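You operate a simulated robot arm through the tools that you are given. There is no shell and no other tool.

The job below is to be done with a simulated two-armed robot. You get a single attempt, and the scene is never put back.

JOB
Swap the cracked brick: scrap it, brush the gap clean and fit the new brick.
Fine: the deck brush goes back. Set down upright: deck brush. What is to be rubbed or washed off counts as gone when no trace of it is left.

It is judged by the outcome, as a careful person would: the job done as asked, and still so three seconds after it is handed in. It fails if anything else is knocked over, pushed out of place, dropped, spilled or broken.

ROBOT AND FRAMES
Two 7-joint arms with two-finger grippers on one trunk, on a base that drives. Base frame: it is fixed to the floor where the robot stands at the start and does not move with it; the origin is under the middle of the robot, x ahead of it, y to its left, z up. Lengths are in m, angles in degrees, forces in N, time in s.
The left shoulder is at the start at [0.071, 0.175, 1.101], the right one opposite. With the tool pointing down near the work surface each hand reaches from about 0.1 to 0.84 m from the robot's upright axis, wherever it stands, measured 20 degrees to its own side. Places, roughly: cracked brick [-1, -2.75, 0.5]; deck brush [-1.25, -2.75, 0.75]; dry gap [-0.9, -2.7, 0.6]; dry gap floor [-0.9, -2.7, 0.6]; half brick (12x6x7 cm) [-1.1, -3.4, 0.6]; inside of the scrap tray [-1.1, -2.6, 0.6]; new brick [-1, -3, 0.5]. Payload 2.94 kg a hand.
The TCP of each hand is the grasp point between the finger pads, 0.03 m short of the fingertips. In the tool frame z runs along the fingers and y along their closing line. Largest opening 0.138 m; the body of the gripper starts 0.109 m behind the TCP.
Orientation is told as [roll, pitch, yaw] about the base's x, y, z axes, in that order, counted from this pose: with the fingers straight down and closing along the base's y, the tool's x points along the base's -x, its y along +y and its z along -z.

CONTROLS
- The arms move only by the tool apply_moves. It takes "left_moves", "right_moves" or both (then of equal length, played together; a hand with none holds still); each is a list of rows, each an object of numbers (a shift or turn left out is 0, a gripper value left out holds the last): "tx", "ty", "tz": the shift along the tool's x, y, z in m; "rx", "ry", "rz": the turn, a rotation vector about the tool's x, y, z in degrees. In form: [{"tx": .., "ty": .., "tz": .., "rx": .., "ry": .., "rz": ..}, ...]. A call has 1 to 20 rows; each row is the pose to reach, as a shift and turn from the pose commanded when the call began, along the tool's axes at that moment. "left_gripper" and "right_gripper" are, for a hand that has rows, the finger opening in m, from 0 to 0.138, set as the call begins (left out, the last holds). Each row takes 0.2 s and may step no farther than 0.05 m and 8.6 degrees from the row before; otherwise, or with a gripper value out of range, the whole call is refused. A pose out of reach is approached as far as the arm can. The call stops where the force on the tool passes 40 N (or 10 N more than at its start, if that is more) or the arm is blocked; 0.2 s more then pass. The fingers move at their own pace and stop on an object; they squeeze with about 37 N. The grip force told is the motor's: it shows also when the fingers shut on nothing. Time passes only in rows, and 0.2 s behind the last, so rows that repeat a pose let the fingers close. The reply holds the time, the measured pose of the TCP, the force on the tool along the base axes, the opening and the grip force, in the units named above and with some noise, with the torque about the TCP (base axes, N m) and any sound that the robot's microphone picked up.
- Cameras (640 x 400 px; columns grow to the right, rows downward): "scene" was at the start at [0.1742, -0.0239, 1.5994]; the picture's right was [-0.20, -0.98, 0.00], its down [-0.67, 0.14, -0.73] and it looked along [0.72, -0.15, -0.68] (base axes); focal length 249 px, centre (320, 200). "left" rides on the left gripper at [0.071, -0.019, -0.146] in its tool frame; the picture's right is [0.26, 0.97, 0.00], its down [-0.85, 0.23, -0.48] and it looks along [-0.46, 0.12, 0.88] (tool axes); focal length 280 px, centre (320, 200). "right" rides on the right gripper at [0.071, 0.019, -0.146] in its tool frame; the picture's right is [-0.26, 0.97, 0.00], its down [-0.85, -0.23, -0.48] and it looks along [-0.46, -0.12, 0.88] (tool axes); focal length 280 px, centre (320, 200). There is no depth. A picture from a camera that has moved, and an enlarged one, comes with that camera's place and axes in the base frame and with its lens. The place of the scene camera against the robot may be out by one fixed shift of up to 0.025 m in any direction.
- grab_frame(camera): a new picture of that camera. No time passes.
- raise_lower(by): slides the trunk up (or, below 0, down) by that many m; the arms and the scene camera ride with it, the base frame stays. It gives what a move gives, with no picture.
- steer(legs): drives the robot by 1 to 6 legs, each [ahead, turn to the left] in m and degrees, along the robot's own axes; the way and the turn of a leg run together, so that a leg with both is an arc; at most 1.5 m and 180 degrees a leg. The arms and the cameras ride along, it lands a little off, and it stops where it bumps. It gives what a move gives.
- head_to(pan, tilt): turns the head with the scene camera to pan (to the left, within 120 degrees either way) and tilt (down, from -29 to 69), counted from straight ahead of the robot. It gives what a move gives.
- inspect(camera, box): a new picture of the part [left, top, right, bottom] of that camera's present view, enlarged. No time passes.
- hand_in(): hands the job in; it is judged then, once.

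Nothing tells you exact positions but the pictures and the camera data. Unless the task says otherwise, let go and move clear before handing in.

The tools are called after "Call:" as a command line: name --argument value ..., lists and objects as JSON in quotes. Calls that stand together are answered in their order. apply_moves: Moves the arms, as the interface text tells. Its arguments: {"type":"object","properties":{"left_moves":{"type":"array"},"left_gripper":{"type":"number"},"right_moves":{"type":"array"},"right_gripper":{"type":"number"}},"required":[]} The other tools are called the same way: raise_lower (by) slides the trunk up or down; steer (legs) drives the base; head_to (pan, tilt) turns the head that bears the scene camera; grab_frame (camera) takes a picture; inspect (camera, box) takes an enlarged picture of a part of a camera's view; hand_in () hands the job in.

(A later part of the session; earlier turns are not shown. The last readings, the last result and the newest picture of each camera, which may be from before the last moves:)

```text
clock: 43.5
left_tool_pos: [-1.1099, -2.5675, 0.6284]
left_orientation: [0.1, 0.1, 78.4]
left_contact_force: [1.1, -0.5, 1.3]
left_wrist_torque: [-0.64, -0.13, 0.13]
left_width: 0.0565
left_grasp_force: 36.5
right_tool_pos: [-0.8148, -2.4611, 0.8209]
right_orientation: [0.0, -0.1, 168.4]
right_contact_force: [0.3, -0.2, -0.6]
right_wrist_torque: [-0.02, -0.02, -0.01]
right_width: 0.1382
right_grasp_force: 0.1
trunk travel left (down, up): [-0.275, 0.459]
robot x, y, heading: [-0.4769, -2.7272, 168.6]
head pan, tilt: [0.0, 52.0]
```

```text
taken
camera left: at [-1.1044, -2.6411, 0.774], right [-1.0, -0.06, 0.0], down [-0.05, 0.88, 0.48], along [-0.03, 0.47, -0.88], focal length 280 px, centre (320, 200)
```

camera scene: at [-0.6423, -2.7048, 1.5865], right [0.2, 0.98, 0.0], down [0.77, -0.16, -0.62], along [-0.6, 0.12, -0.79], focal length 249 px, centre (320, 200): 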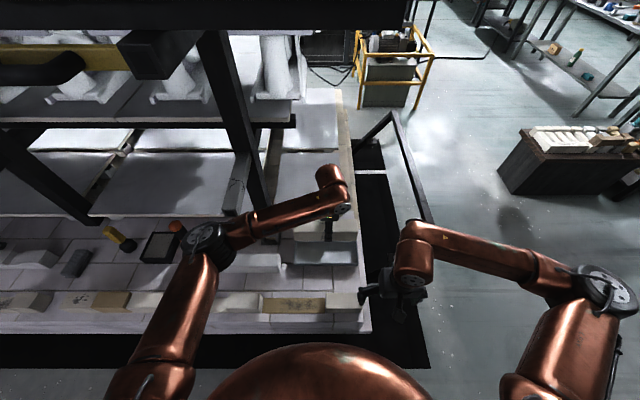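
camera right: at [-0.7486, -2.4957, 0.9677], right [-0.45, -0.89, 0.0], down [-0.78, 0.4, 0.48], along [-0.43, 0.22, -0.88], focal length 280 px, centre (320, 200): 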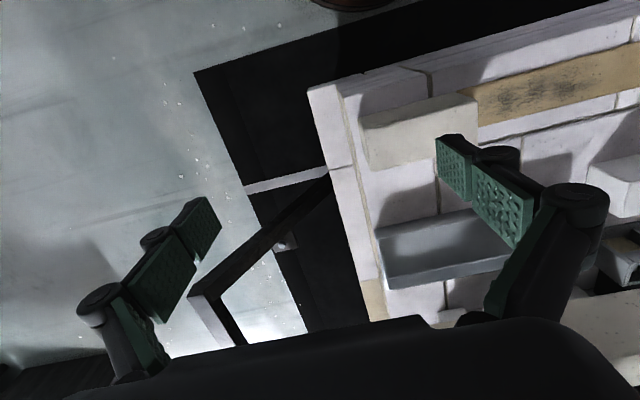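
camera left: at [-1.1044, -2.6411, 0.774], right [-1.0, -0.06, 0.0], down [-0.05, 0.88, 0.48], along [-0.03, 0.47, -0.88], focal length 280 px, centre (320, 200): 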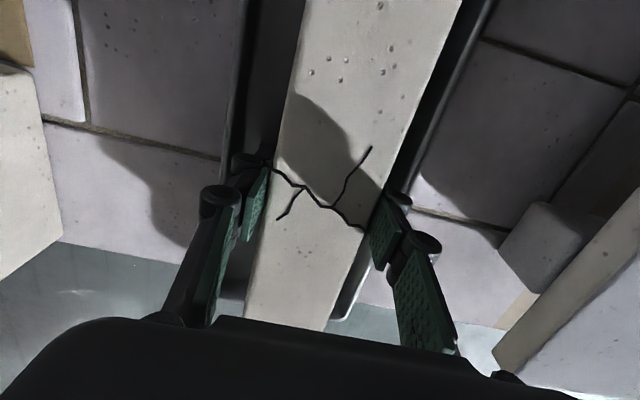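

Contact made — the tray now carries the brick. I'll open just enough to clear and rise.

Call:
apply_moves --left_moves '[{"tz": 0.001}, {"tz": 0.001}, {"tz": 0.001}, {"tz": 0.001}]' --left_gripper 0.078

Call:
grab_frame --camera "left"

```text
clock: 44.5
left_tool_pos: [-1.1096, -2.5675, 0.628]
left_orientation: [0.1, 0.0, 78.4]
left_contact_force: [0.9, -0.2, -0.2]
left_wrist_torque: [-0.01, 0.0, 0.03]
left_width: 0.0778
left_grasp_force: 0.1
right_tool_pos: [-0.8153, -2.462, 0.821]
right_orientation: [0.0, -0.1, 168.4]
right_contact_force: [1.5, 0.1, 0.7]
right_wrist_torque: [0.0, 0.0, -0.02]
right_width: 0.1381
right_grasp_force: 0.1
trunk travel left (down, up): [-0.275, 0.459]
robot x, y, heading: [-0.4762, -2.7305, 168.3]
head pan, tilt: [0.0, 52.0]
```

```text
taken
camera left: at [-1.104, -2.6414, 0.7723], right [-1.0, -0.06, 0.0], down [-0.05, 0.88, 0.48], along [-0.03, 0.47, -0.88], focal length 280 px, centre (320, 200)
```

left: 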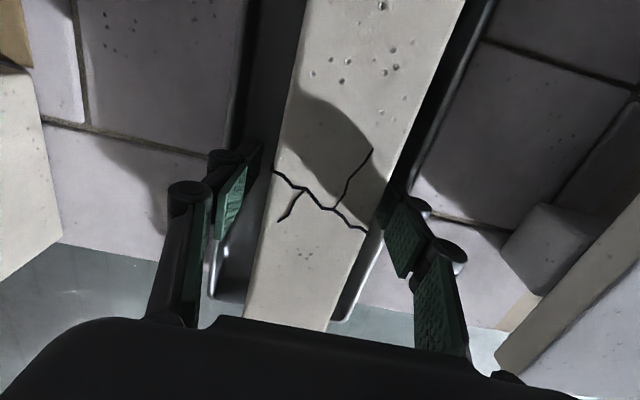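

The cracked brick rests in the tray and the fingers are clear of it. Next I'll rise straight up; a white bar juts out from the post near the brush at about z 1.0, so I'll have to take the brush with a tilted hand to stay clear of it.

Call:
apply_moves --left_moves '[{"tz": -0.02}, {"tz": -0.05}, {"tz": -0.08}, {"tz": -0.11}, {"tz": -0.14}, {"tz": -0.17}, {"tz": -0.2}]'

Call:
grab_frame --camera "left"

Call:
inspect --camera "scene" --box '[200, 100, 400, 320]'

```text
clock: 46.1
left_tool_pos: [-1.1079, -2.57, 0.8268]
left_orientation: [0.1, 0.0, 78.5]
left_contact_force: [-0.1, 0.1, 0.4]
left_wrist_torque: [0.03, -0.03, -0.01]
left_width: 0.078
left_grasp_force: 0.0
right_tool_pos: [-0.8133, -2.4621, 0.8202]
right_orientation: [0.0, -0.2, 168.4]
right_contact_force: [0.3, 0.3, 0.2]
right_wrist_torque: [-0.01, 0.01, 0.02]
right_width: 0.138
right_grasp_force: 0.1
trunk travel left (down, up): [-0.275, 0.459]
robot x, y, heading: [-0.4806, -2.7304, 168.4]
head pan, tilt: [0.0, 52.0]
```

```text
taken
camera left: at [-1.1028, -2.6425, 0.9723], right [-1.0, -0.06, 0.0], down [-0.05, 0.88, 0.47], along [-0.03, 0.47, -0.88], focal length 280 px, centre (320, 200)
```

left: 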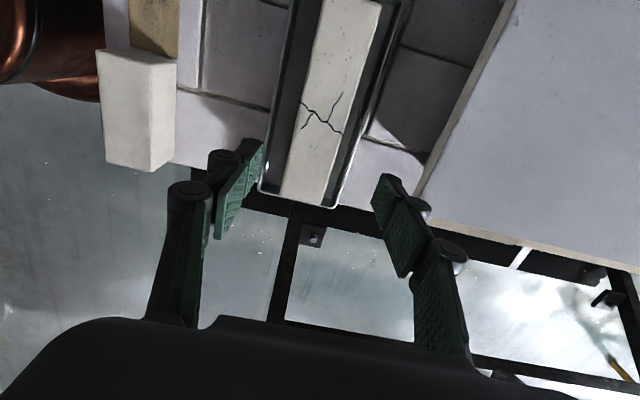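

```text
1.82 times, centred on (300, 210) of scene
camera zoom: at [-0.6415, -2.7041, 1.5866], right [0.2, 0.98, 0.0], down [0.77, -0.16, -0.62], along [-0.6, 0.12, -0.79], focal length 453 px, centre (356, 182)
```

zoom: 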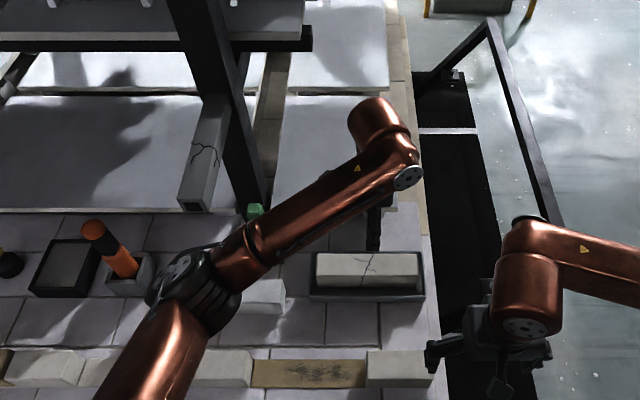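

The brick lies flat in the tray. I'll now pull the hand back toward the robot while turning it back to the unrotated orientation.

Call:
apply_moves --left_moves '[{"tx": 0.0, "ty": -0.03}, {"tx": 0.01, "ty": -0.06, "rz": -8}, {"tx": 0.02, "ty": -0.09, "rz": -16}, {"tx": 0.035, "ty": -0.115, "rz": -24}, {"tx": 0.05, "ty": -0.14, "rz": -32}, {"tx": 0.065, "ty": -0.16, "rz": -40}, {"tx": 0.08, "ty": -0.175, "rz": -48}, {"tx": 0.095, "ty": -0.19, "rz": -56}, {"tx": 0.11, "ty": -0.205, "rz": -64}, {"tx": 0.125, "ty": -0.215, "rz": -72}, {"tx": 0.14, "ty": -0.225, "rz": -80}, {"tx": 0.15, "ty": -0.225, "rz": -88.5}, {"tx": 0.15, "ty": -0.225, "rz": -90}]'

Call:
grab_frame --camera "left"

```text
clock: 48.9
left_tool_pos: [-0.9192, -2.7606, 0.8271]
left_orientation: [0.1, -0.1, 168.4]
left_contact_force: [0.1, 0.6, 0.4]
left_wrist_torque: [0.01, 0.03, -0.01]
left_width: 0.0782
left_grasp_force: 0.1
right_tool_pos: [-0.8142, -2.4621, 0.8218]
right_orientation: [0.0, -0.1, 168.4]
right_contact_force: [0.5, -0.6, -0.1]
right_wrist_torque: [0.01, 0.03, 0.02]
right_width: 0.1383
right_grasp_force: 0.0
trunk travel left (down, up): [-0.275, 0.459]
robot x, y, heading: [-0.48, -2.7284, 168.5]
head pan, tilt: [0.0, 52.0]
```

```text
taken
camera left: at [-0.8448, -2.7566, 0.972], right [0.06, -1.0, 0.0], down [-0.88, -0.06, 0.48], along [-0.48, -0.03, -0.88], focal length 280 px, centre (320, 200)
```

left: 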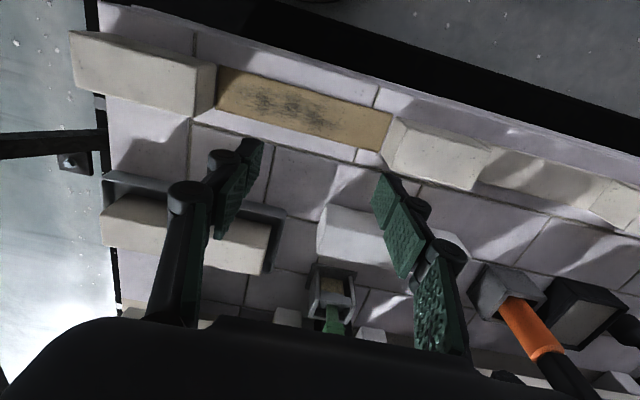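

The gap with its dark smudge is clearly visible now. I'll tilt the left hand so the fingers point forward-down, to look at the brush from the front at a shallow angle.

Call:
apply_moves --left_moves '[{"tx": -0.01, "ty": 0.012, "ry": -8}, {"tx": -0.02, "ty": 0.024, "ry": -16}, {"tx": -0.03, "ty": 0.036, "ry": -24}, {"tx": -0.04, "ty": 0.048, "ry": -32}, {"tx": -0.05, "ty": 0.06, "ry": -40}, {"tx": -0.055, "ty": 0.072, "ry": -48}, {"tx": -0.06, "ty": 0.084, "ry": -56}, {"tx": -0.06, "ty": 0.084, "ry": -56}]'

Call:
grab_frame --camera "left"

Call:
grab_frame --camera "scene"

```text
clock: 50.6
left_tool_pos: [-1.0074, -2.867, 0.8075]
left_orientation: [28.5, -51.7, 140.5]
left_contact_force: [0.3, -0.1, 0.4]
left_wrist_torque: [0.0, 0.01, 0.0]
left_width: 0.0782
left_grasp_force: 0.0
left hand out of reach, approached as far as the arm can: row 1, 2, 3, 4, 6, 7, 8
right_tool_pos: [-0.8129, -2.4614, 0.8212]
right_orientation: [-0.1, -0.2, 168.4]
right_contact_force: [0.6, 0.6, 1.1]
right_wrist_torque: [-0.02, 0.0, 0.01]
right_width: 0.138
right_grasp_force: 0.0
trunk travel left (down, up): [-0.275, 0.459]
robot x, y, heading: [-0.476, -2.7314, 168.3]
head pan, tilt: [0.0, 52.0]
stopped in row 8 (left hand): the arm was blocked; the commanded pose is now the measured one
```

```text
taken
camera left: at [-0.8458, -2.8882, 0.8248], right [-0.13, -0.99, 0.08], down [-0.07, 0.09, 0.99], along [-0.99, 0.13, -0.08], focal length 280 px, centre (320, 200)
```

left: 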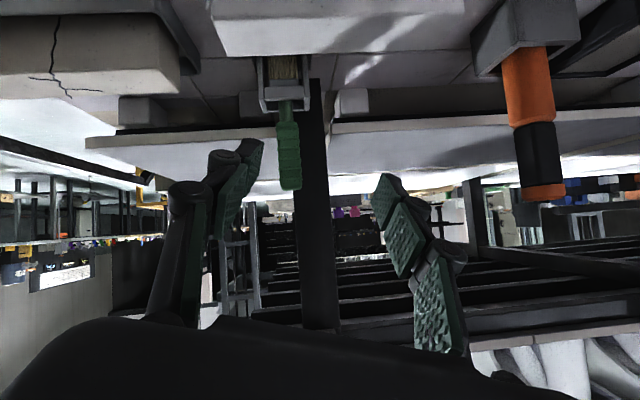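

```text
taken
camera scene: at [-0.6413, -2.705, 1.5868], right [0.2, 0.98, 0.0], down [0.77, -0.16, -0.62], along [-0.6, 0.12, -0.79], focal length 249 px, centre (320, 200)
```

scene: 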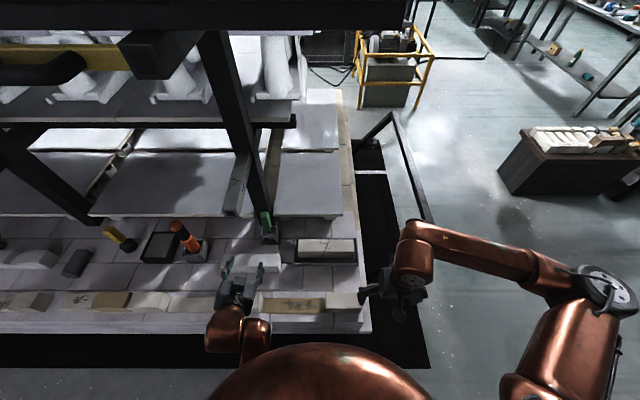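

The brush, its holder and the post behind it are visible (image is upside down: holder above, handle hanging down). The arm ran into a limit so close in; I'll zoom in on the brush before approaching farther out where the tilt is easier.

Call:
inspect --camera "left" --box '[200, 20, 400, 220]'

Call:
inspect --camera "scene" --box '[200, 170, 380, 310]'

```text
2.00 times, centred on (300, 120) of left
camera zoom: at [-0.8458, -2.8882, 0.8248], right [-0.13, -0.99, 0.08], down [-0.07, 0.09, 0.99], along [-0.99, 0.13, -0.08], focal length 561 px, centre (360, 360)
```

zoom: 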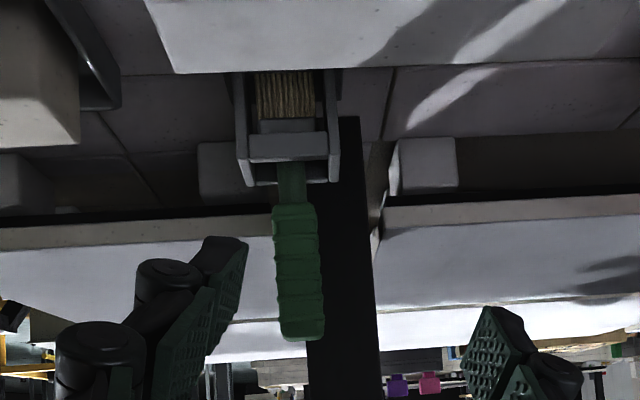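

```text
2.86 times, centred on (290, 240) of scene
camera zoom: at [-0.6413, -2.705, 1.5868], right [0.2, 0.98, 0.0], down [0.77, -0.16, -0.62], along [-0.6, 0.12, -0.79], focal length 712 px, centre (406, 86)
```

zoom: 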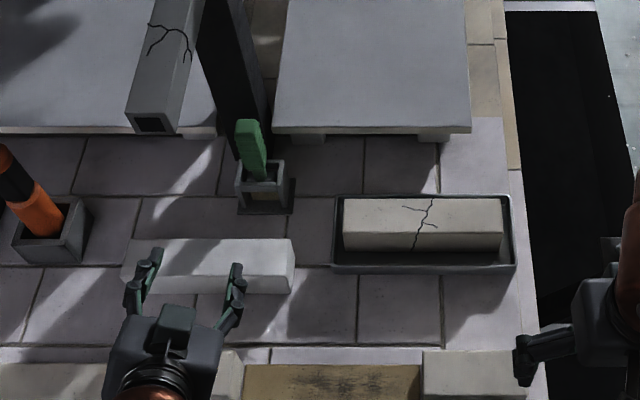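

The brush handle spans roughly z 0.675-0.775 at about [-1.23, -2.80], with the holder's top at ~0.67. I'll straighten the hand's roll and move to a pre-grasp point 10 cm in front of the handle.

Call:
apply_moves --left_moves '[{"tx": -0.002, "ty": -0.006, "tz": 0.025, "rx": 1.0, "rz": -2.8}, {"tx": -0.005, "ty": -0.012, "tz": 0.05, "rx": 1.9, "rz": -5.6}, {"tx": -0.007, "ty": -0.018, "tz": 0.076, "rx": 2.9, "rz": -8.4}, {"tx": -0.009, "ty": -0.024, "tz": 0.102, "rx": 3.8, "rz": -11.3}, {"tx": -0.012, "ty": -0.03, "tz": 0.127, "rx": 4.8, "rz": -14.1}, {"tx": -0.014, "ty": -0.036, "tz": 0.153, "rx": 5.75, "rz": -16.9}, {"tx": -0.014, "ty": -0.036, "tz": 0.153, "rx": 5.75, "rz": -16.9}]'

Call:
grab_frame --camera "left"

Call:
grab_frame --camera "scene"

```text
clock: 52.2
left_tool_pos: [-1.1351, -2.8195, 0.723]
left_orientation: [1.0, -56.1, 167.6]
left_contact_force: [-1.0, 0.0, 1.4]
left_wrist_torque: [0.0, 0.01, -0.01]
left_width: 0.0781
left_grasp_force: 0.0
right_tool_pos: [-0.8136, -2.461, 0.8219]
right_orientation: [0.0, -0.1, 168.3]
right_contact_force: [0.3, -0.3, -0.1]
right_wrist_torque: [0.02, -0.03, -0.01]
right_width: 0.138
right_grasp_force: 0.0
trunk travel left (down, up): [-0.275, 0.459]
robot x, y, heading: [-0.4768, -2.7303, 168.4]
head pan, tilt: [0.0, 52.0]
```

```text
taken
camera left: at [-0.9725, -2.834, 0.7457], right [-0.05, -0.98, -0.21], down [-0.12, -0.2, 0.97], along [-0.99, 0.07, -0.11], focal length 280 px, centre (320, 200)
```

left: 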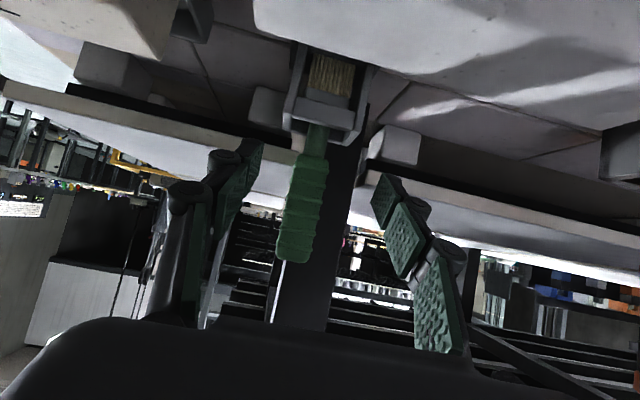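

```text
taken
camera scene: at [-0.6418, -2.7044, 1.5866], right [0.2, 0.98, 0.0], down [0.77, -0.16, -0.62], along [-0.6, 0.12, -0.79], focal length 249 px, centre (320, 200)
```

scene: 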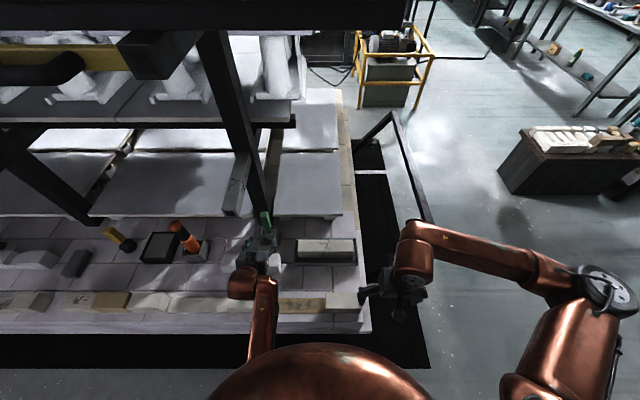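

The hand reached the clean 56° tilt and is laterally aligned with the handle (about [-1.223, -2.801]). I'll slide forward 9 cm so the fingers straddle it.

Call:
apply_moves --left_moves '[{"tx": -0.0136, "tz": 0.018}, {"tx": -0.0272, "tz": 0.036}, {"tx": -0.0408, "tz": 0.0538}, {"tx": -0.0544, "tz": 0.0718}, {"tx": -0.0544, "tz": 0.0718}]'

Call:
grab_frame --camera "left"

Call:
inspect --camera "scene" --box '[200, 170, 380, 310]'

```text
clock: 53.4
left_tool_pos: [-1.2203, -2.7964, 0.7279]
left_orientation: [-0.3, -56.1, 168.7]
left_contact_force: [0.9, -0.9, -0.1]
left_wrist_torque: [0.0, 0.01, 0.01]
left_width: 0.0781
left_grasp_force: 0.0
right_tool_pos: [-0.814, -2.4604, 0.8215]
right_orientation: [0.1, -0.1, 168.2]
right_contact_force: [0.3, -1.0, 1.0]
right_wrist_torque: [-0.02, -0.04, -0.02]
right_width: 0.138
right_grasp_force: 0.1
trunk travel left (down, up): [-0.275, 0.459]
robot x, y, heading: [-0.4791, -2.731, 168.7]
head pan, tilt: [0.0, 52.0]
```

```text
taken
camera left: at [-1.0586, -2.8107, 0.7513], right [-0.05, -0.97, -0.22], down [-0.13, -0.21, 0.97], along [-0.99, 0.07, -0.11], focal length 280 px, centre (320, 200)
```

left: 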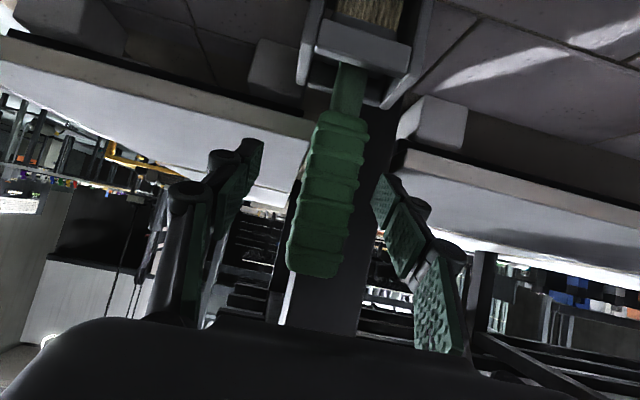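

```text
2.86 times, centred on (290, 240) of scene
camera zoom: at [-0.6419, -2.7043, 1.5866], right [0.2, 0.98, 0.0], down [0.77, -0.16, -0.62], along [-0.6, 0.12, -0.79], focal length 712 px, centre (406, 86)
```

zoom: 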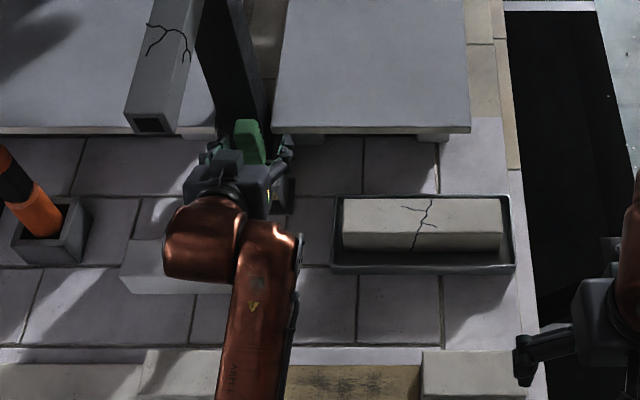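

The handle sits between the fingers, about 5 mm off-centre. I'll centre and close.

Call:
apply_moves --left_moves '[{"tx": -0.003, "ty": 0.005, "tz": 0.004}, {"tx": -0.003, "ty": 0.005, "tz": 0.004}]'

Call:
apply_moves --left_moves '[{"tx": 0}, {"tx": 0}, {"tx": 0}, {"tx": 0}, {"tx": 0}, {"tx": 0}]' --left_gripper 0.01

Call:
grab_frame --camera "left"

```text
clock: 54.0
left_tool_pos: [-1.2258, -2.8017, 0.7306]
left_orientation: [-0.2, -56.0, 168.6]
left_contact_force: [1.0, 0.2, -0.3]
left_wrist_torque: [0.0, 0.0, 0.06]
left_width: 0.0782
left_grasp_force: 0.0
right_tool_pos: [-0.8146, -2.4615, 0.8202]
right_orientation: [0.0, 0.0, 168.3]
right_contact_force: [0.2, -0.2, -0.3]
right_wrist_torque: [0.04, -0.02, -0.01]
right_width: 0.1379
right_grasp_force: 0.1
trunk travel left (down, up): [-0.275, 0.459]
robot x, y, heading: [-0.4808, -2.7286, 168.3]
head pan, tilt: [0.0, 52.0]
```

```text
clock: 55.4
left_tool_pos: [-1.2264, -2.8012, 0.7291]
left_orientation: [-0.2, -55.9, 168.5]
left_contact_force: [-0.5, -0.1, 0.0]
left_wrist_torque: [0.07, 0.06, -0.03]
left_width: 0.0291
left_grasp_force: 37.5
right_tool_pos: [-0.8146, -2.4606, 0.8219]
right_orientation: [0.1, -0.2, 168.3]
right_contact_force: [0.6, -0.1, 0.0]
right_wrist_torque: [0.02, 0.02, 0.05]
right_width: 0.1382
right_grasp_force: 0.0
trunk travel left (down, up): [-0.275, 0.459]
robot x, y, heading: [-0.4793, -2.7346, 168.4]
head pan, tilt: [0.0, 52.0]
```

```text
taken
camera left: at [-1.0643, -2.8152, 0.7518], right [-0.05, -0.97, -0.22], down [-0.13, -0.21, 0.97], along [-0.99, 0.08, -0.11], focal length 280 px, centre (320, 200)
```

left: 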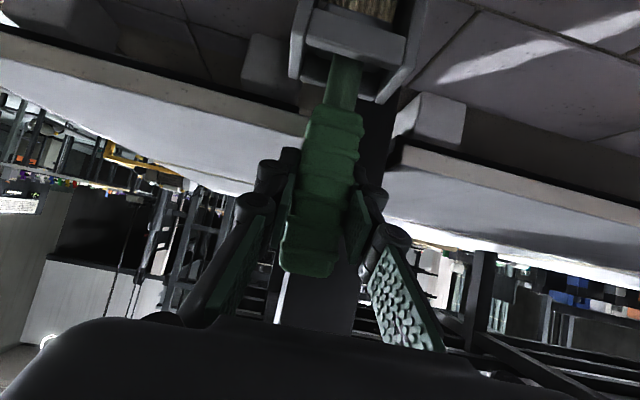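

The brush is gripped (2.9 cm wide handle). I'll lift it straight up 7.5 cm, enough to clear the holder's crossbar while keeping the wrist below the jutting bar.

Call:
apply_moves --left_moves '[{"tx": -0.0083, "tz": -0.0056}, {"tx": -0.0207, "tz": -0.014}, {"tx": -0.0332, "tz": -0.0224}, {"tx": -0.0456, "tz": -0.0307}, {"tx": -0.058, "tz": -0.0391}, {"tx": -0.0622, "tz": -0.0419}]'

Call:
grab_frame --camera "left"

Call:
inspect --camera "scene" --box '[200, 150, 380, 290]'

```text
clock: 56.8
left_tool_pos: [-1.227, -2.8031, 0.8052]
left_orientation: [-0.2, -55.9, 168.8]
left_contact_force: [-0.1, -0.1, -1.3]
left_wrist_torque: [-0.01, 0.01, 0.02]
left_width: 0.0291
left_grasp_force: 37.1
right_tool_pos: [-0.8146, -2.4628, 0.8212]
right_orientation: [0.0, -0.1, 168.3]
right_contact_force: [0.3, -0.5, 0.2]
right_wrist_torque: [-0.05, 0.01, -0.04]
right_width: 0.138
right_grasp_force: 0.1
trunk travel left (down, up): [-0.275, 0.459]
robot x, y, heading: [-0.4777, -2.7291, 168.5]
head pan, tilt: [0.0, 52.0]
```

```text
taken
camera left: at [-1.0654, -2.8168, 0.8265], right [-0.05, -0.97, -0.22], down [-0.13, -0.21, 0.97], along [-0.99, 0.07, -0.11], focal length 280 px, centre (320, 200)
```

left: 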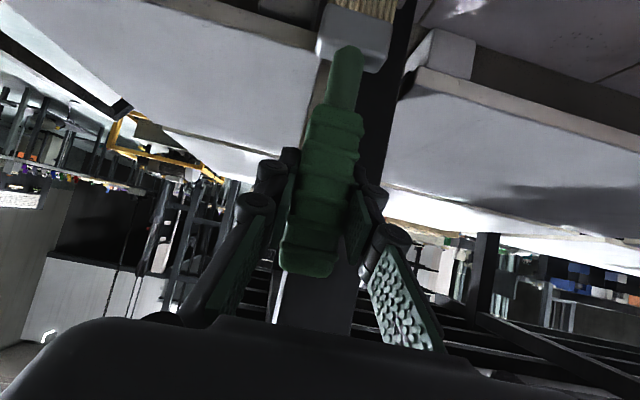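

```text
2.86 times, centred on (290, 220) of scene
camera zoom: at [-0.6422, -2.7043, 1.5865], right [0.2, 0.98, 0.0], down [0.77, -0.16, -0.62], along [-0.6, 0.12, -0.79], focal length 712 px, centre (406, 143)
```

zoom: 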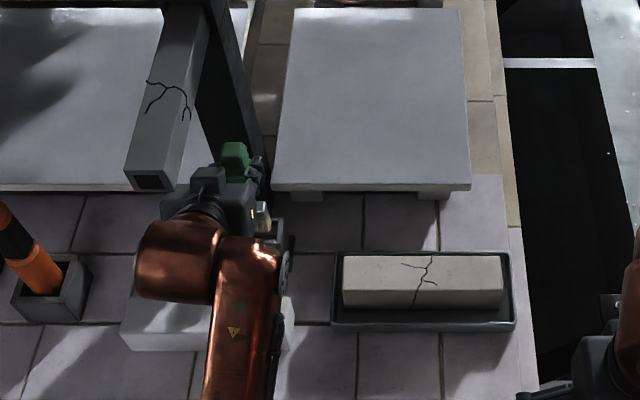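

The brush head (grey block with bristles) has come up with the handle. I'll lift another 1.5 cm to be sure the bristles clear the holder's side walls, then pull back toward the robot.

Call:
apply_moves --left_moves '[{"tx": -0.0062, "tz": -0.0042}, {"tx": -0.0124, "tz": -0.0084}]'

Call:
grab_frame --camera "left"

Call:
inspect --camera "scene" --box '[240, 190, 320, 250]'

Call:
inspect --camera "right" --box '[440, 180, 640, 380]'

```text
clock: 57.4
left_tool_pos: [-1.2267, -2.8042, 0.8205]
left_orientation: [-0.3, -56.0, 168.6]
left_contact_force: [-0.2, 0.8, -1.3]
left_wrist_torque: [0.02, 0.0, 0.02]
left_width: 0.0288
left_grasp_force: 36.7
right_tool_pos: [-0.814, -2.4617, 0.822]
right_orientation: [0.0, -0.1, 168.4]
right_contact_force: [0.3, 0.5, -0.5]
right_wrist_torque: [0.03, 0.01, -0.03]
right_width: 0.1378
right_grasp_force: 0.1
trunk travel left (down, up): [-0.275, 0.459]
robot x, y, heading: [-0.4798, -2.7286, 168.4]
head pan, tilt: [0.0, 52.0]
```

```text
taken
camera left: at [-1.0652, -2.8168, 0.842], right [-0.05, -0.97, -0.22], down [-0.13, -0.21, 0.97], along [-0.99, 0.07, -0.11], focal length 280 px, centre (320, 200)
```

left: 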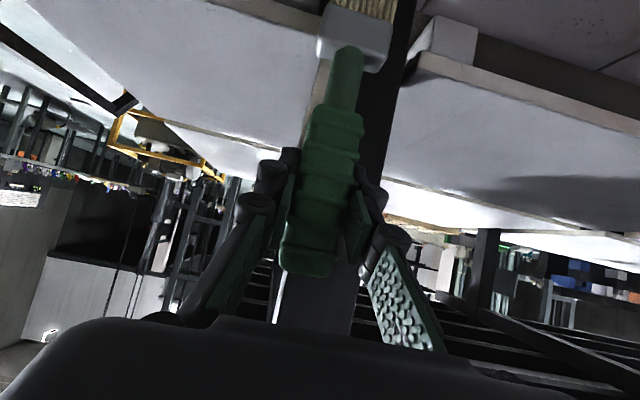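

```text
6.67 times, centred on (280, 220) of scene
camera zoom: at [-0.6421, -2.7042, 1.5865], right [0.2, 0.98, 0.0], down [0.77, -0.16, -0.62], along [-0.6, 0.12, -0.79], focal length 1662 px, centre (587, 67)
```

zoom: 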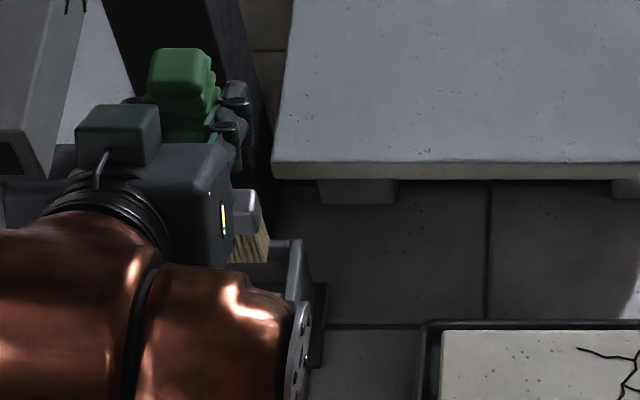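

```text
2.00 times, centred on (540, 280) of right
camera zoom: at [-0.7486, -2.4952, 0.9674], right [-0.45, -0.89, 0.0], down [-0.78, 0.4, 0.48], along [-0.43, 0.22, -0.88], focal length 561 px, centre (-120, 40)
```

zoom: 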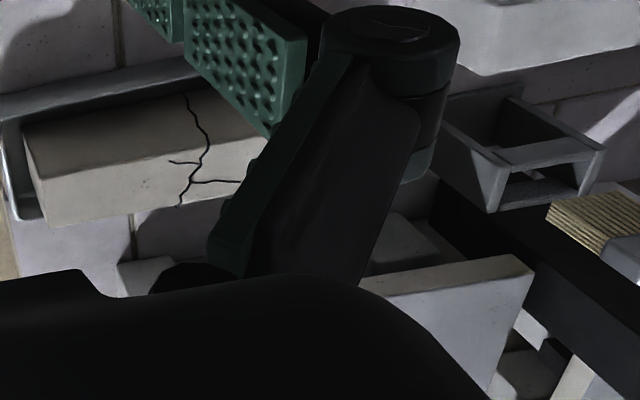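

The right wrist view confirms the brush head is clear above the empty holder. I'll pull it 8 cm toward me and then raise it slightly before backing the base to make room for brushing the gap.

Call:
apply_moves --left_moves '[{"tx": 0.0112, "tz": -0.0166}, {"tx": 0.0224, "tz": -0.0332}, {"tx": 0.0336, "tz": -0.0498}, {"tx": 0.0447, "tz": -0.0663}, {"tx": 0.028, "tz": -0.0775}, {"tx": 0.0115, "tz": -0.0887}]'

Call:
steer --legs '[[-0.2, 0]]'

Call:
grab_frame --camera "scene"

Call:
grab_frame --camera "right"

```text
clock: 58.8
left_tool_pos: [-1.1462, -2.819, 0.8602]
left_orientation: [-0.2, -55.8, 168.6]
left_contact_force: [-0.4, -0.7, -1.4]
left_wrist_torque: [0.02, 0.0, 0.01]
left_width: 0.029
left_grasp_force: 37.4
right_tool_pos: [-0.8157, -2.4612, 0.8206]
right_orientation: [0.0, -0.1, 168.3]
right_contact_force: [-0.1, 0.3, -0.1]
right_wrist_torque: [-0.02, 0.03, -0.01]
right_width: 0.138
right_grasp_force: 0.1
trunk travel left (down, up): [-0.275, 0.459]
robot x, y, heading: [-0.4787, -2.7289, 168.4]
head pan, tilt: [0.0, 52.0]
```

```text
clock: 60.4
left_tool_pos: [-0.9512, -2.8577, 0.8611]
left_orientation: [-0.2, -55.9, 168.5]
left_contact_force: [0.4, 0.3, -0.4]
left_wrist_torque: [0.0, 0.03, -0.01]
left_width: 0.0289
left_grasp_force: 37.4
right_tool_pos: [-0.6175, -2.5013, 0.8214]
right_orientation: [0.0, -0.1, 168.2]
right_contact_force: [0.0, -0.2, 0.8]
right_wrist_torque: [0.01, 0.05, -0.03]
right_width: 0.138
right_grasp_force: 0.1
trunk travel left (down, up): [-0.275, 0.459]
robot x, y, heading: [-0.2811, -2.7712, 168.6]
head pan, tilt: [0.0, 52.0]
```

```text
taken
camera scene: at [-0.4448, -2.7448, 1.5867], right [0.2, 0.98, 0.0], down [0.77, -0.16, -0.62], along [-0.6, 0.13, -0.79], focal length 249 px, centre (320, 200)
```

scene: 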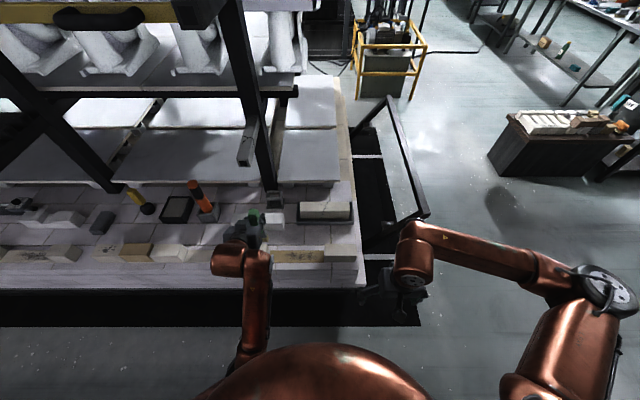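

```text
taken
camera right: at [-0.5513, -2.5354, 0.9677], right [-0.45, -0.89, 0.0], down [-0.78, 0.4, 0.48], along [-0.43, 0.22, -0.88], focal length 280 px, centre (320, 200)
```

right: 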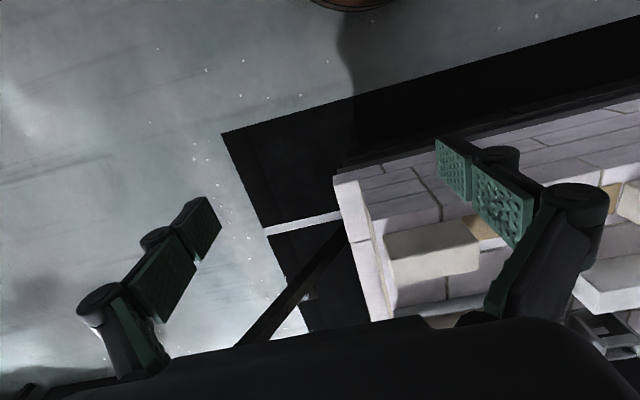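

The brush hangs over the edge row, and the gap is now about 0.63 m ahead of me. I'll turn the right hand so its camera watches the gap while the left hand brushes.

Call:
apply_moves --right_moves '[{"rz": -8}, {"rz": -16}, {"rz": -24}, {"rz": -32}, {"rz": -40}, {"rz": -40}]'

Call:
grab_frame --camera "right"

Call:
inspect --camera "scene" --box '[200, 180, 380, 300]'

```text
clock: 61.8
left_tool_pos: [-0.9517, -2.858, 0.8602]
left_orientation: [-0.2, -56.0, 168.5]
left_contact_force: [0.4, -1.0, -1.3]
left_wrist_torque: [-0.02, 0.0, -0.01]
left_width: 0.0291
left_grasp_force: 36.7
right_tool_pos: [-0.6174, -2.5016, 0.8215]
right_orientation: [-0.1, 0.0, -151.7]
right_contact_force: [-0.9, 0.3, -0.3]
right_wrist_torque: [-0.01, 0.01, 0.01]
right_width: 0.138
right_grasp_force: 0.2
trunk travel left (down, up): [-0.275, 0.459]
robot x, y, heading: [-0.2793, -2.7749, 168.2]
head pan, tilt: [0.0, 52.0]
```

```text
taken
camera right: at [-0.546, -2.4854, 0.9677], right [0.23, -0.97, 0.0], down [-0.86, -0.2, 0.48], along [-0.46, -0.11, -0.88], focal length 280 px, centre (320, 200)
```

right: 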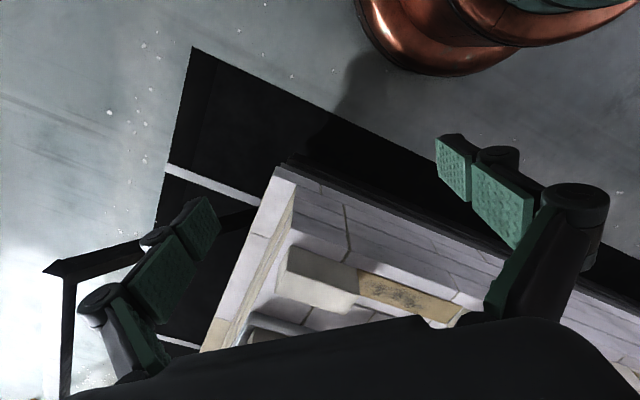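

```text
3.33 times, centred on (290, 240) of scene
camera zoom: at [-0.4458, -2.7445, 1.5865], right [0.2, 0.98, 0.0], down [0.77, -0.16, -0.62], along [-0.6, 0.13, -0.79], focal length 831 px, centre (420, 67)
```

zoom: 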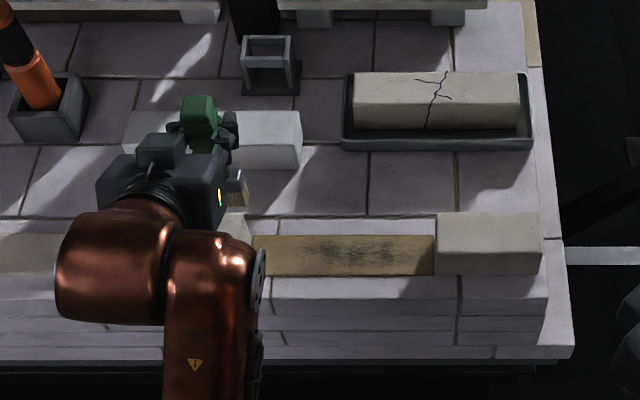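

The smudge covers the middle ~60% of the gap floor, and the brush is ready to the left of it. I'll move it sideways over the gap's centre, staying high.

Call:
apply_moves --left_moves '[{"ty": -0.03}, {"ty": -0.06}, {"ty": -0.09}, {"ty": -0.13}, {"ty": -0.13}]'

Call:
inspect --camera "scene" --box '[200, 180, 380, 300]'

Call:
grab_frame --camera "right"

Call:
grab_frame --camera "left"

```text
clock: 63.2
left_tool_pos: [-0.9449, -2.7658, 0.8686]
left_orientation: [11.5, -57.6, 160.2]
left_contact_force: [-0.6, 0.1, -2.1]
left_wrist_torque: [0.02, -0.04, 0.02]
left_width: 0.0292
left_grasp_force: 36.7
right_tool_pos: [-0.6175, -2.5013, 0.8211]
right_orientation: [-0.2, 0.1, -151.8]
right_contact_force: [0.2, 0.5, 0.4]
right_wrist_torque: [0.03, -0.04, -0.02]
right_width: 0.1376
right_grasp_force: 0.1
trunk travel left (down, up): [-0.275, 0.459]
robot x, y, heading: [-0.2825, -2.7691, 168.1]
head pan, tilt: [0.0, 52.0]
stopped in row 5 (left hand): the arm was blocked; the commanded pose is now the measured one
```

```text
3.33 times, centred on (290, 240) of scene
camera zoom: at [-0.446, -2.7445, 1.5865], right [0.2, 0.98, 0.0], down [0.77, -0.16, -0.62], along [-0.6, 0.13, -0.79], focal length 831 px, centre (420, 67)
```

zoom: 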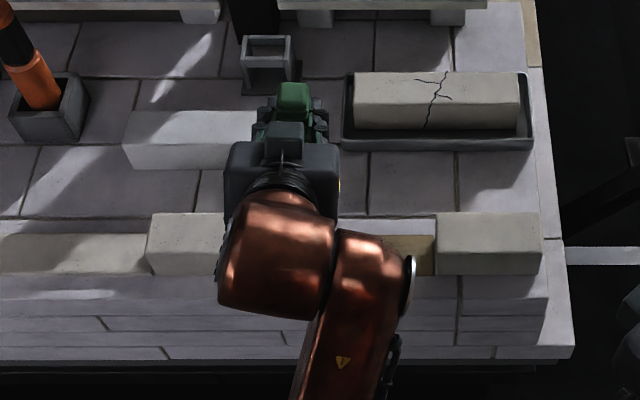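

```text
taken
camera right: at [-0.5461, -2.4855, 0.9676], right [0.23, -0.97, 0.0], down [-0.86, -0.2, 0.48], along [-0.46, -0.11, -0.88], focal length 280 px, centre (320, 200)
```

right: 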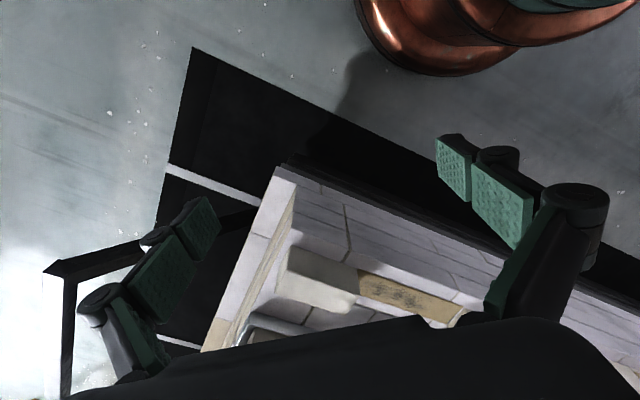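

```text
taken
camera left: at [-0.782, -2.7738, 0.8817], right [-0.04, -0.99, -0.12], down [-0.06, -0.12, 0.99], along [-1.0, 0.04, -0.06], focal length 280 px, centre (320, 200)
```

left: 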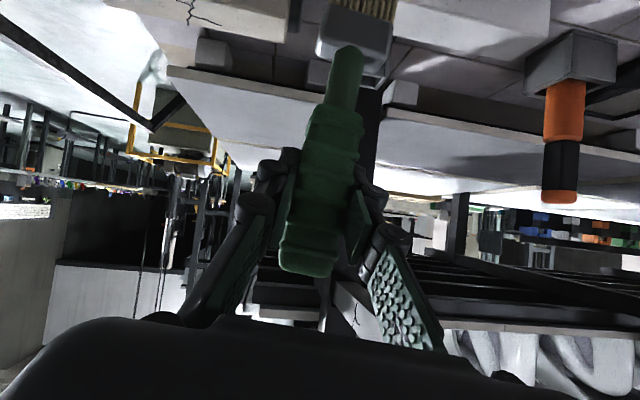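

The arm hit a limit moving that far inward with the tilt (it rolled a bit), so the gap should lie farther to my left. I'll return the hand to the earlier good pose, then turn the base right and back it slightly so the gap is in the left hand's comfortable zone.

Call:
apply_moves --left_moves '[{"tx": 0.007, "ty": 0.03, "tz": 0.0006, "rx": 1.5, "ry": 0.7, "rz": -1.4}, {"tx": 0.014, "ty": 0.06, "tz": 0.0012, "rx": 3.0, "ry": 1.4, "rz": -2.9}, {"tx": 0.0204, "ty": 0.0906, "tz": 0.0017, "rx": 4.6, "ry": 2.0, "rz": -4.3}, {"tx": 0.0204, "ty": 0.0906, "tz": 0.0017, "rx": 4.6, "ry": 2.0, "rz": -4.3}]'

```text
clock: 64.2
left_tool_pos: [-0.9512, -2.8564, 0.8585]
left_orientation: [-0.7, -56.2, 168.9]
left_contact_force: [-0.1, 0.5, -1.4]
left_wrist_torque: [0.0, 0.0, 0.02]
left_width: 0.0289
left_grasp_force: 37.0
right_tool_pos: [-0.6172, -2.5019, 0.8208]
right_orientation: [0.0, 0.0, -151.8]
right_contact_force: [0.6, 0.4, -0.2]
right_wrist_torque: [-0.03, -0.01, 0.03]
right_width: 0.1379
right_grasp_force: 0.1
trunk travel left (down, up): [-0.275, 0.459]
robot x, y, heading: [-0.2834, -2.7689, 168.0]
head pan, tilt: [0.0, 52.0]
```

Good pose restored. Now backing 10 cm and turning the base 17° right.

Call:
steer --legs '[[-0.1, 0], [0, -17]]'

Call:
head_to --pan 15 --tilt 48

Call:
grab_frame --camera "scene"

Call:
grab_frame --camera "right"

```text
clock: 66.3
left_tool_pos: [-0.848, -2.6732, 0.8599]
left_orientation: [-0.5, -56.1, 151.6]
left_contact_force: [0.4, 1.0, -1.5]
left_wrist_torque: [0.0, 0.03, 0.06]
left_width: 0.0292
left_grasp_force: 37.5
right_tool_pos: [-0.4246, -2.435, 0.8214]
right_orientation: [-0.1, 0.0, -168.9]
right_contact_force: [0.3, 0.4, -0.3]
right_wrist_torque: [0.0, 0.0, 0.02]
right_width: 0.1378
right_grasp_force: 0.1
trunk travel left (down, up): [-0.275, 0.459]
robot x, y, heading: [-0.1865, -2.7914, 151.0]
head pan, tilt: [0.0, 52.0]
```

```text
clock: 67.1
left_tool_pos: [-0.847, -2.6746, 0.8583]
left_orientation: [-0.6, -56.1, 151.6]
left_contact_force: [-1.1, -0.6, -0.7]
left_wrist_torque: [0.01, 0.0, 0.0]
left_width: 0.0294
left_grasp_force: 37.3
right_tool_pos: [-0.4231, -2.434, 0.8215]
right_orientation: [0.0, -0.1, -169.0]
right_contact_force: [0.0, 0.4, -0.2]
right_wrist_torque: [0.0, 0.03, 0.01]
right_width: 0.1379
right_grasp_force: 0.0
trunk travel left (down, up): [-0.275, 0.459]
robot x, y, heading: [-0.1835, -2.7934, 151.3]
head pan, tilt: [15.0, 48.0]
```

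```text
taken
camera scene: at [-0.3402, -2.735, 1.5919], right [0.24, 0.97, 0.0], down [0.72, -0.18, -0.67], along [-0.65, 0.16, -0.74], focal length 249 px, centre (320, 200)
```

scene: 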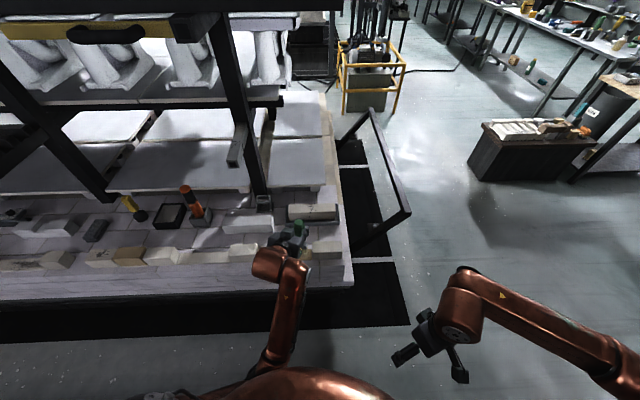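

```text
taken
camera right: at [-0.3503, -2.4405, 0.9677], right [-0.07, -1.0, 0.0], down [-0.88, 0.06, 0.48], along [-0.48, 0.04, -0.88], focal length 280 px, centre (320, 200)
```

right: 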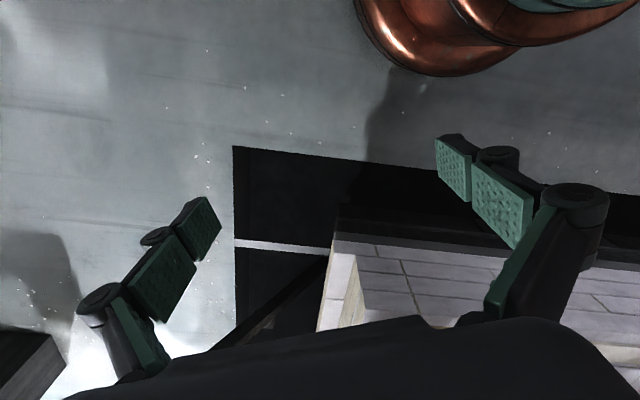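

The gap is now diagonal-left of me with room for the tilted hand. I'll move the brush over the gap's centre, still high.

Call:
apply_moves --left_moves '[{"tx": -0.0058, "ty": 0.0215, "tz": 0.0086}, {"tx": -0.0115, "ty": 0.043, "tz": 0.0171}, {"tx": -0.0173, "ty": 0.0645, "tz": 0.0257}, {"tx": -0.0231, "ty": 0.0862, "tz": 0.0343}, {"tx": -0.0231, "ty": 0.0862, "tz": 0.0343}]'

Call:
inspect --camera "scene" --box '[200, 180, 380, 300]'

Call:
grab_frame --camera "left"

```text
clock: 68.3
left_tool_pos: [-0.925, -2.7284, 0.8587]
left_orientation: [-0.6, -56.1, 151.5]
left_contact_force: [-0.4, -0.3, -2.1]
left_wrist_torque: [0.0, -0.03, 0.0]
left_width: 0.0291
left_grasp_force: 36.6
right_tool_pos: [-0.4242, -2.4343, 0.8219]
right_orientation: [-0.1, 0.0, -169.0]
right_contact_force: [0.0, -0.6, -0.2]
right_wrist_torque: [0.01, -0.01, -0.01]
right_width: 0.138
right_grasp_force: 0.0
trunk travel left (down, up): [-0.275, 0.459]
robot x, y, heading: [-0.184, -2.7894, 151.1]
head pan, tilt: [15.0, 48.0]
```

```text
3.33 times, centred on (290, 240) of scene
camera zoom: at [-0.3402, -2.735, 1.5919], right [0.24, 0.97, 0.0], down [0.72, -0.18, -0.67], along [-0.65, 0.16, -0.74], focal length 831 px, centre (420, 67)
```

zoom: 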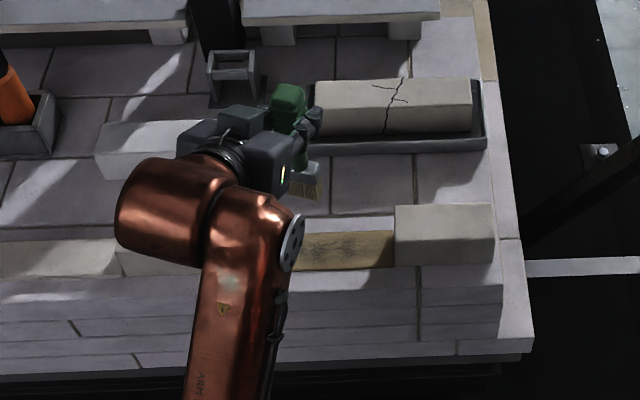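

```text
taken
camera left: at [-0.7746, -2.7898, 0.8815], right [-0.34, -0.91, -0.22], down [-0.18, -0.17, 0.97], along [-0.92, 0.37, -0.11], focal length 280 px, centre (320, 200)
```

left: 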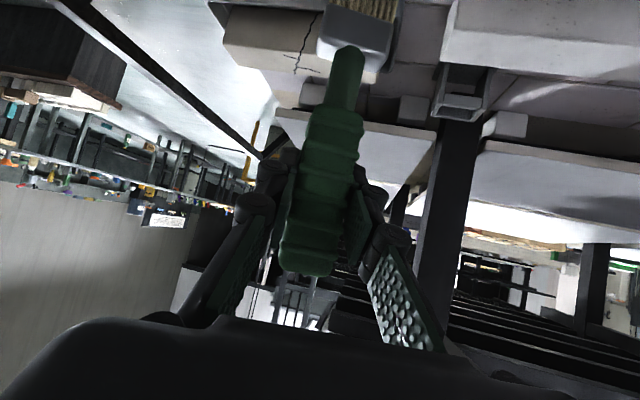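

The brush hangs vertically over the gap centre. I'll lower it to a few cm above the floor and check.

Call:
apply_moves --left_moves '[{"tx": 0.0207, "tz": 0.014}, {"tx": 0.0415, "tz": 0.028}, {"tx": 0.0622, "tz": 0.0419}, {"tx": 0.0829, "tz": 0.0559}, {"tx": 0.0829, "tz": 0.0559}]'

Call:
inspect --camera "scene" --box '[200, 180, 380, 300]'

Call:
grab_frame --camera "left"

```text
clock: 69.5
left_tool_pos: [-0.9241, -2.7292, 0.7581]
left_orientation: [-0.6, -56.0, 151.6]
left_contact_force: [-0.3, 1.2, -1.1]
left_wrist_torque: [-0.01, 0.0, 0.01]
left_width: 0.0293
left_grasp_force: 36.9
right_tool_pos: [-0.4235, -2.4336, 0.8211]
right_orientation: [-0.1, 0.0, -169.0]
right_contact_force: [0.4, 0.9, 0.4]
right_wrist_torque: [-0.02, -0.02, 0.04]
right_width: 0.1379
right_grasp_force: 0.0
trunk travel left (down, up): [-0.275, 0.459]
robot x, y, heading: [-0.1832, -2.7946, 150.9]
head pan, tilt: [15.0, 48.0]
```

```text
3.33 times, centred on (290, 240) of scene
camera zoom: at [-0.3402, -2.7352, 1.592], right [0.24, 0.97, 0.0], down [0.72, -0.18, -0.67], along [-0.65, 0.16, -0.74], focal length 831 px, centre (420, 67)
```

zoom: 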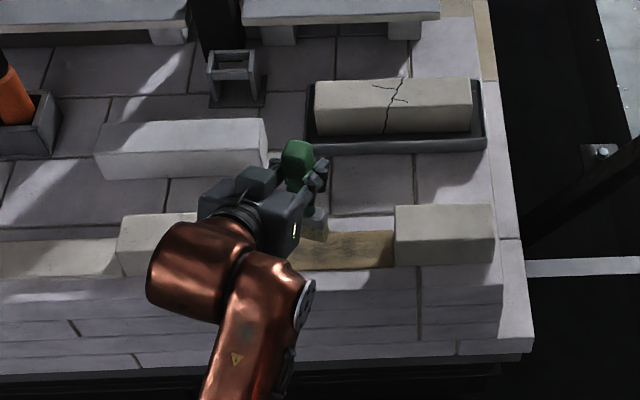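

```text
taken
camera left: at [-0.7751, -2.7903, 0.7805], right [-0.34, -0.91, -0.22], down [-0.18, -0.17, 0.97], along [-0.92, 0.37, -0.11], focal length 280 px, centre (320, 200)
```

left: 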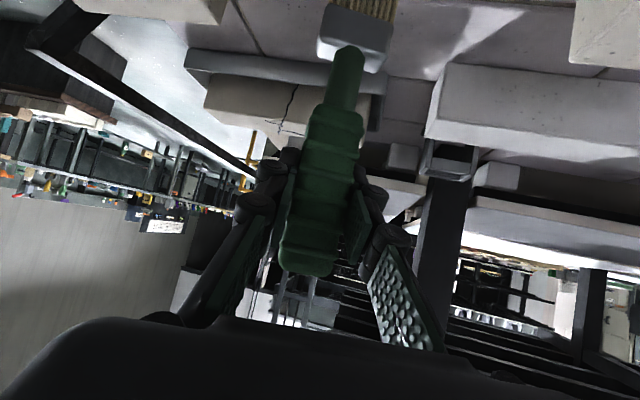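

Bristles are a few cm above the gap floor. I'll lower in small steps until I feel contact.

Call:
apply_moves --left_moves '[{"tx": 0.0041, "tz": 0.0028}, {"tx": 0.0083, "tz": 0.0056}, {"tx": 0.0124, "tz": 0.0084}, {"tx": 0.0157, "tz": 0.0106}]'

Call:
inspect --camera "scene" --box '[250, 210, 340, 270]'

```text
clock: 70.5
left_tool_pos: [-0.925, -2.7283, 0.7391]
left_orientation: [-0.7, -56.1, 151.6]
left_contact_force: [-0.6, 0.1, -2.2]
left_wrist_torque: [0.03, 0.0, 0.01]
left_width: 0.0293
left_grasp_force: 36.7
right_tool_pos: [-0.4232, -2.4351, 0.8211]
right_orientation: [0.0, 0.0, -169.0]
right_contact_force: [0.3, -0.5, -0.7]
right_wrist_torque: [0.02, 0.01, -0.03]
right_width: 0.1381
right_grasp_force: 0.1
trunk travel left (down, up): [-0.275, 0.459]
robot x, y, heading: [-0.1832, -2.7891, 150.8]
head pan, tilt: [15.0, 48.0]
```

```text
6.67 times, centred on (295, 240) of scene
camera zoom: at [-0.3403, -2.7353, 1.5919], right [0.24, 0.97, 0.0], down [0.72, -0.18, -0.67], along [-0.65, 0.16, -0.74], focal length 1662 px, centre (487, -67)
```

zoom: 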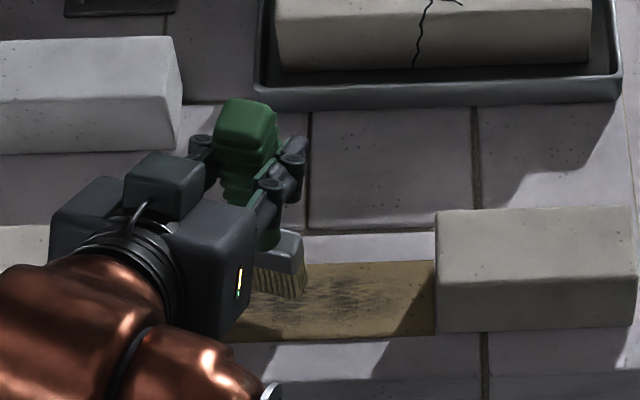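

The bristles are almost down on the floor in the middle of the strip. Lowering 3 mm at a time.

Call:
apply_moves --left_moves '[{"tx": 0.0017, "tz": 0.0011}, {"tx": 0.0033, "tz": 0.0022}]'

```text
clock: 71.1
left_tool_pos: [-0.9248, -2.7289, 0.7354]
left_orientation: [-0.6, -56.1, 151.7]
left_contact_force: [0.3, -0.2, -1.8]
left_wrist_torque: [0.0, 0.01, 0.03]
left_width: 0.029
left_grasp_force: 36.8
right_tool_pos: [-0.4234, -2.4346, 0.8215]
right_orientation: [-0.2, 0.0, -169.0]
right_contact_force: [0.4, -0.2, 0.3]
right_wrist_torque: [-0.02, -0.02, 0.02]
right_width: 0.1383
right_grasp_force: 0.0
trunk travel left (down, up): [-0.275, 0.459]
robot x, y, heading: [-0.1799, -2.7906, 150.9]
head pan, tilt: [15.0, 48.0]
```

Call:
apply_moves --left_moves '[{"tx": 0.0017, "tz": 0.0011}, {"tx": 0.0033, "tz": 0.0022}]'

```text
clock: 71.7
left_tool_pos: [-0.925, -2.728, 0.7326]
left_orientation: [-0.6, -56.2, 151.6]
left_contact_force: [0.4, 0.8, -1.9]
left_wrist_torque: [-0.02, -0.02, 0.02]
left_width: 0.0294
left_grasp_force: 37.5
right_tool_pos: [-0.4246, -2.4344, 0.8212]
right_orientation: [-0.1, 0.0, -169.1]
right_contact_force: [-0.5, -0.8, -0.5]
right_wrist_torque: [0.02, 0.03, -0.01]
right_width: 0.1381
right_grasp_force: 0.0
trunk travel left (down, up): [-0.275, 0.459]
robot x, y, heading: [-0.1819, -2.7916, 151.0]
head pan, tilt: [15.0, 48.0]
```

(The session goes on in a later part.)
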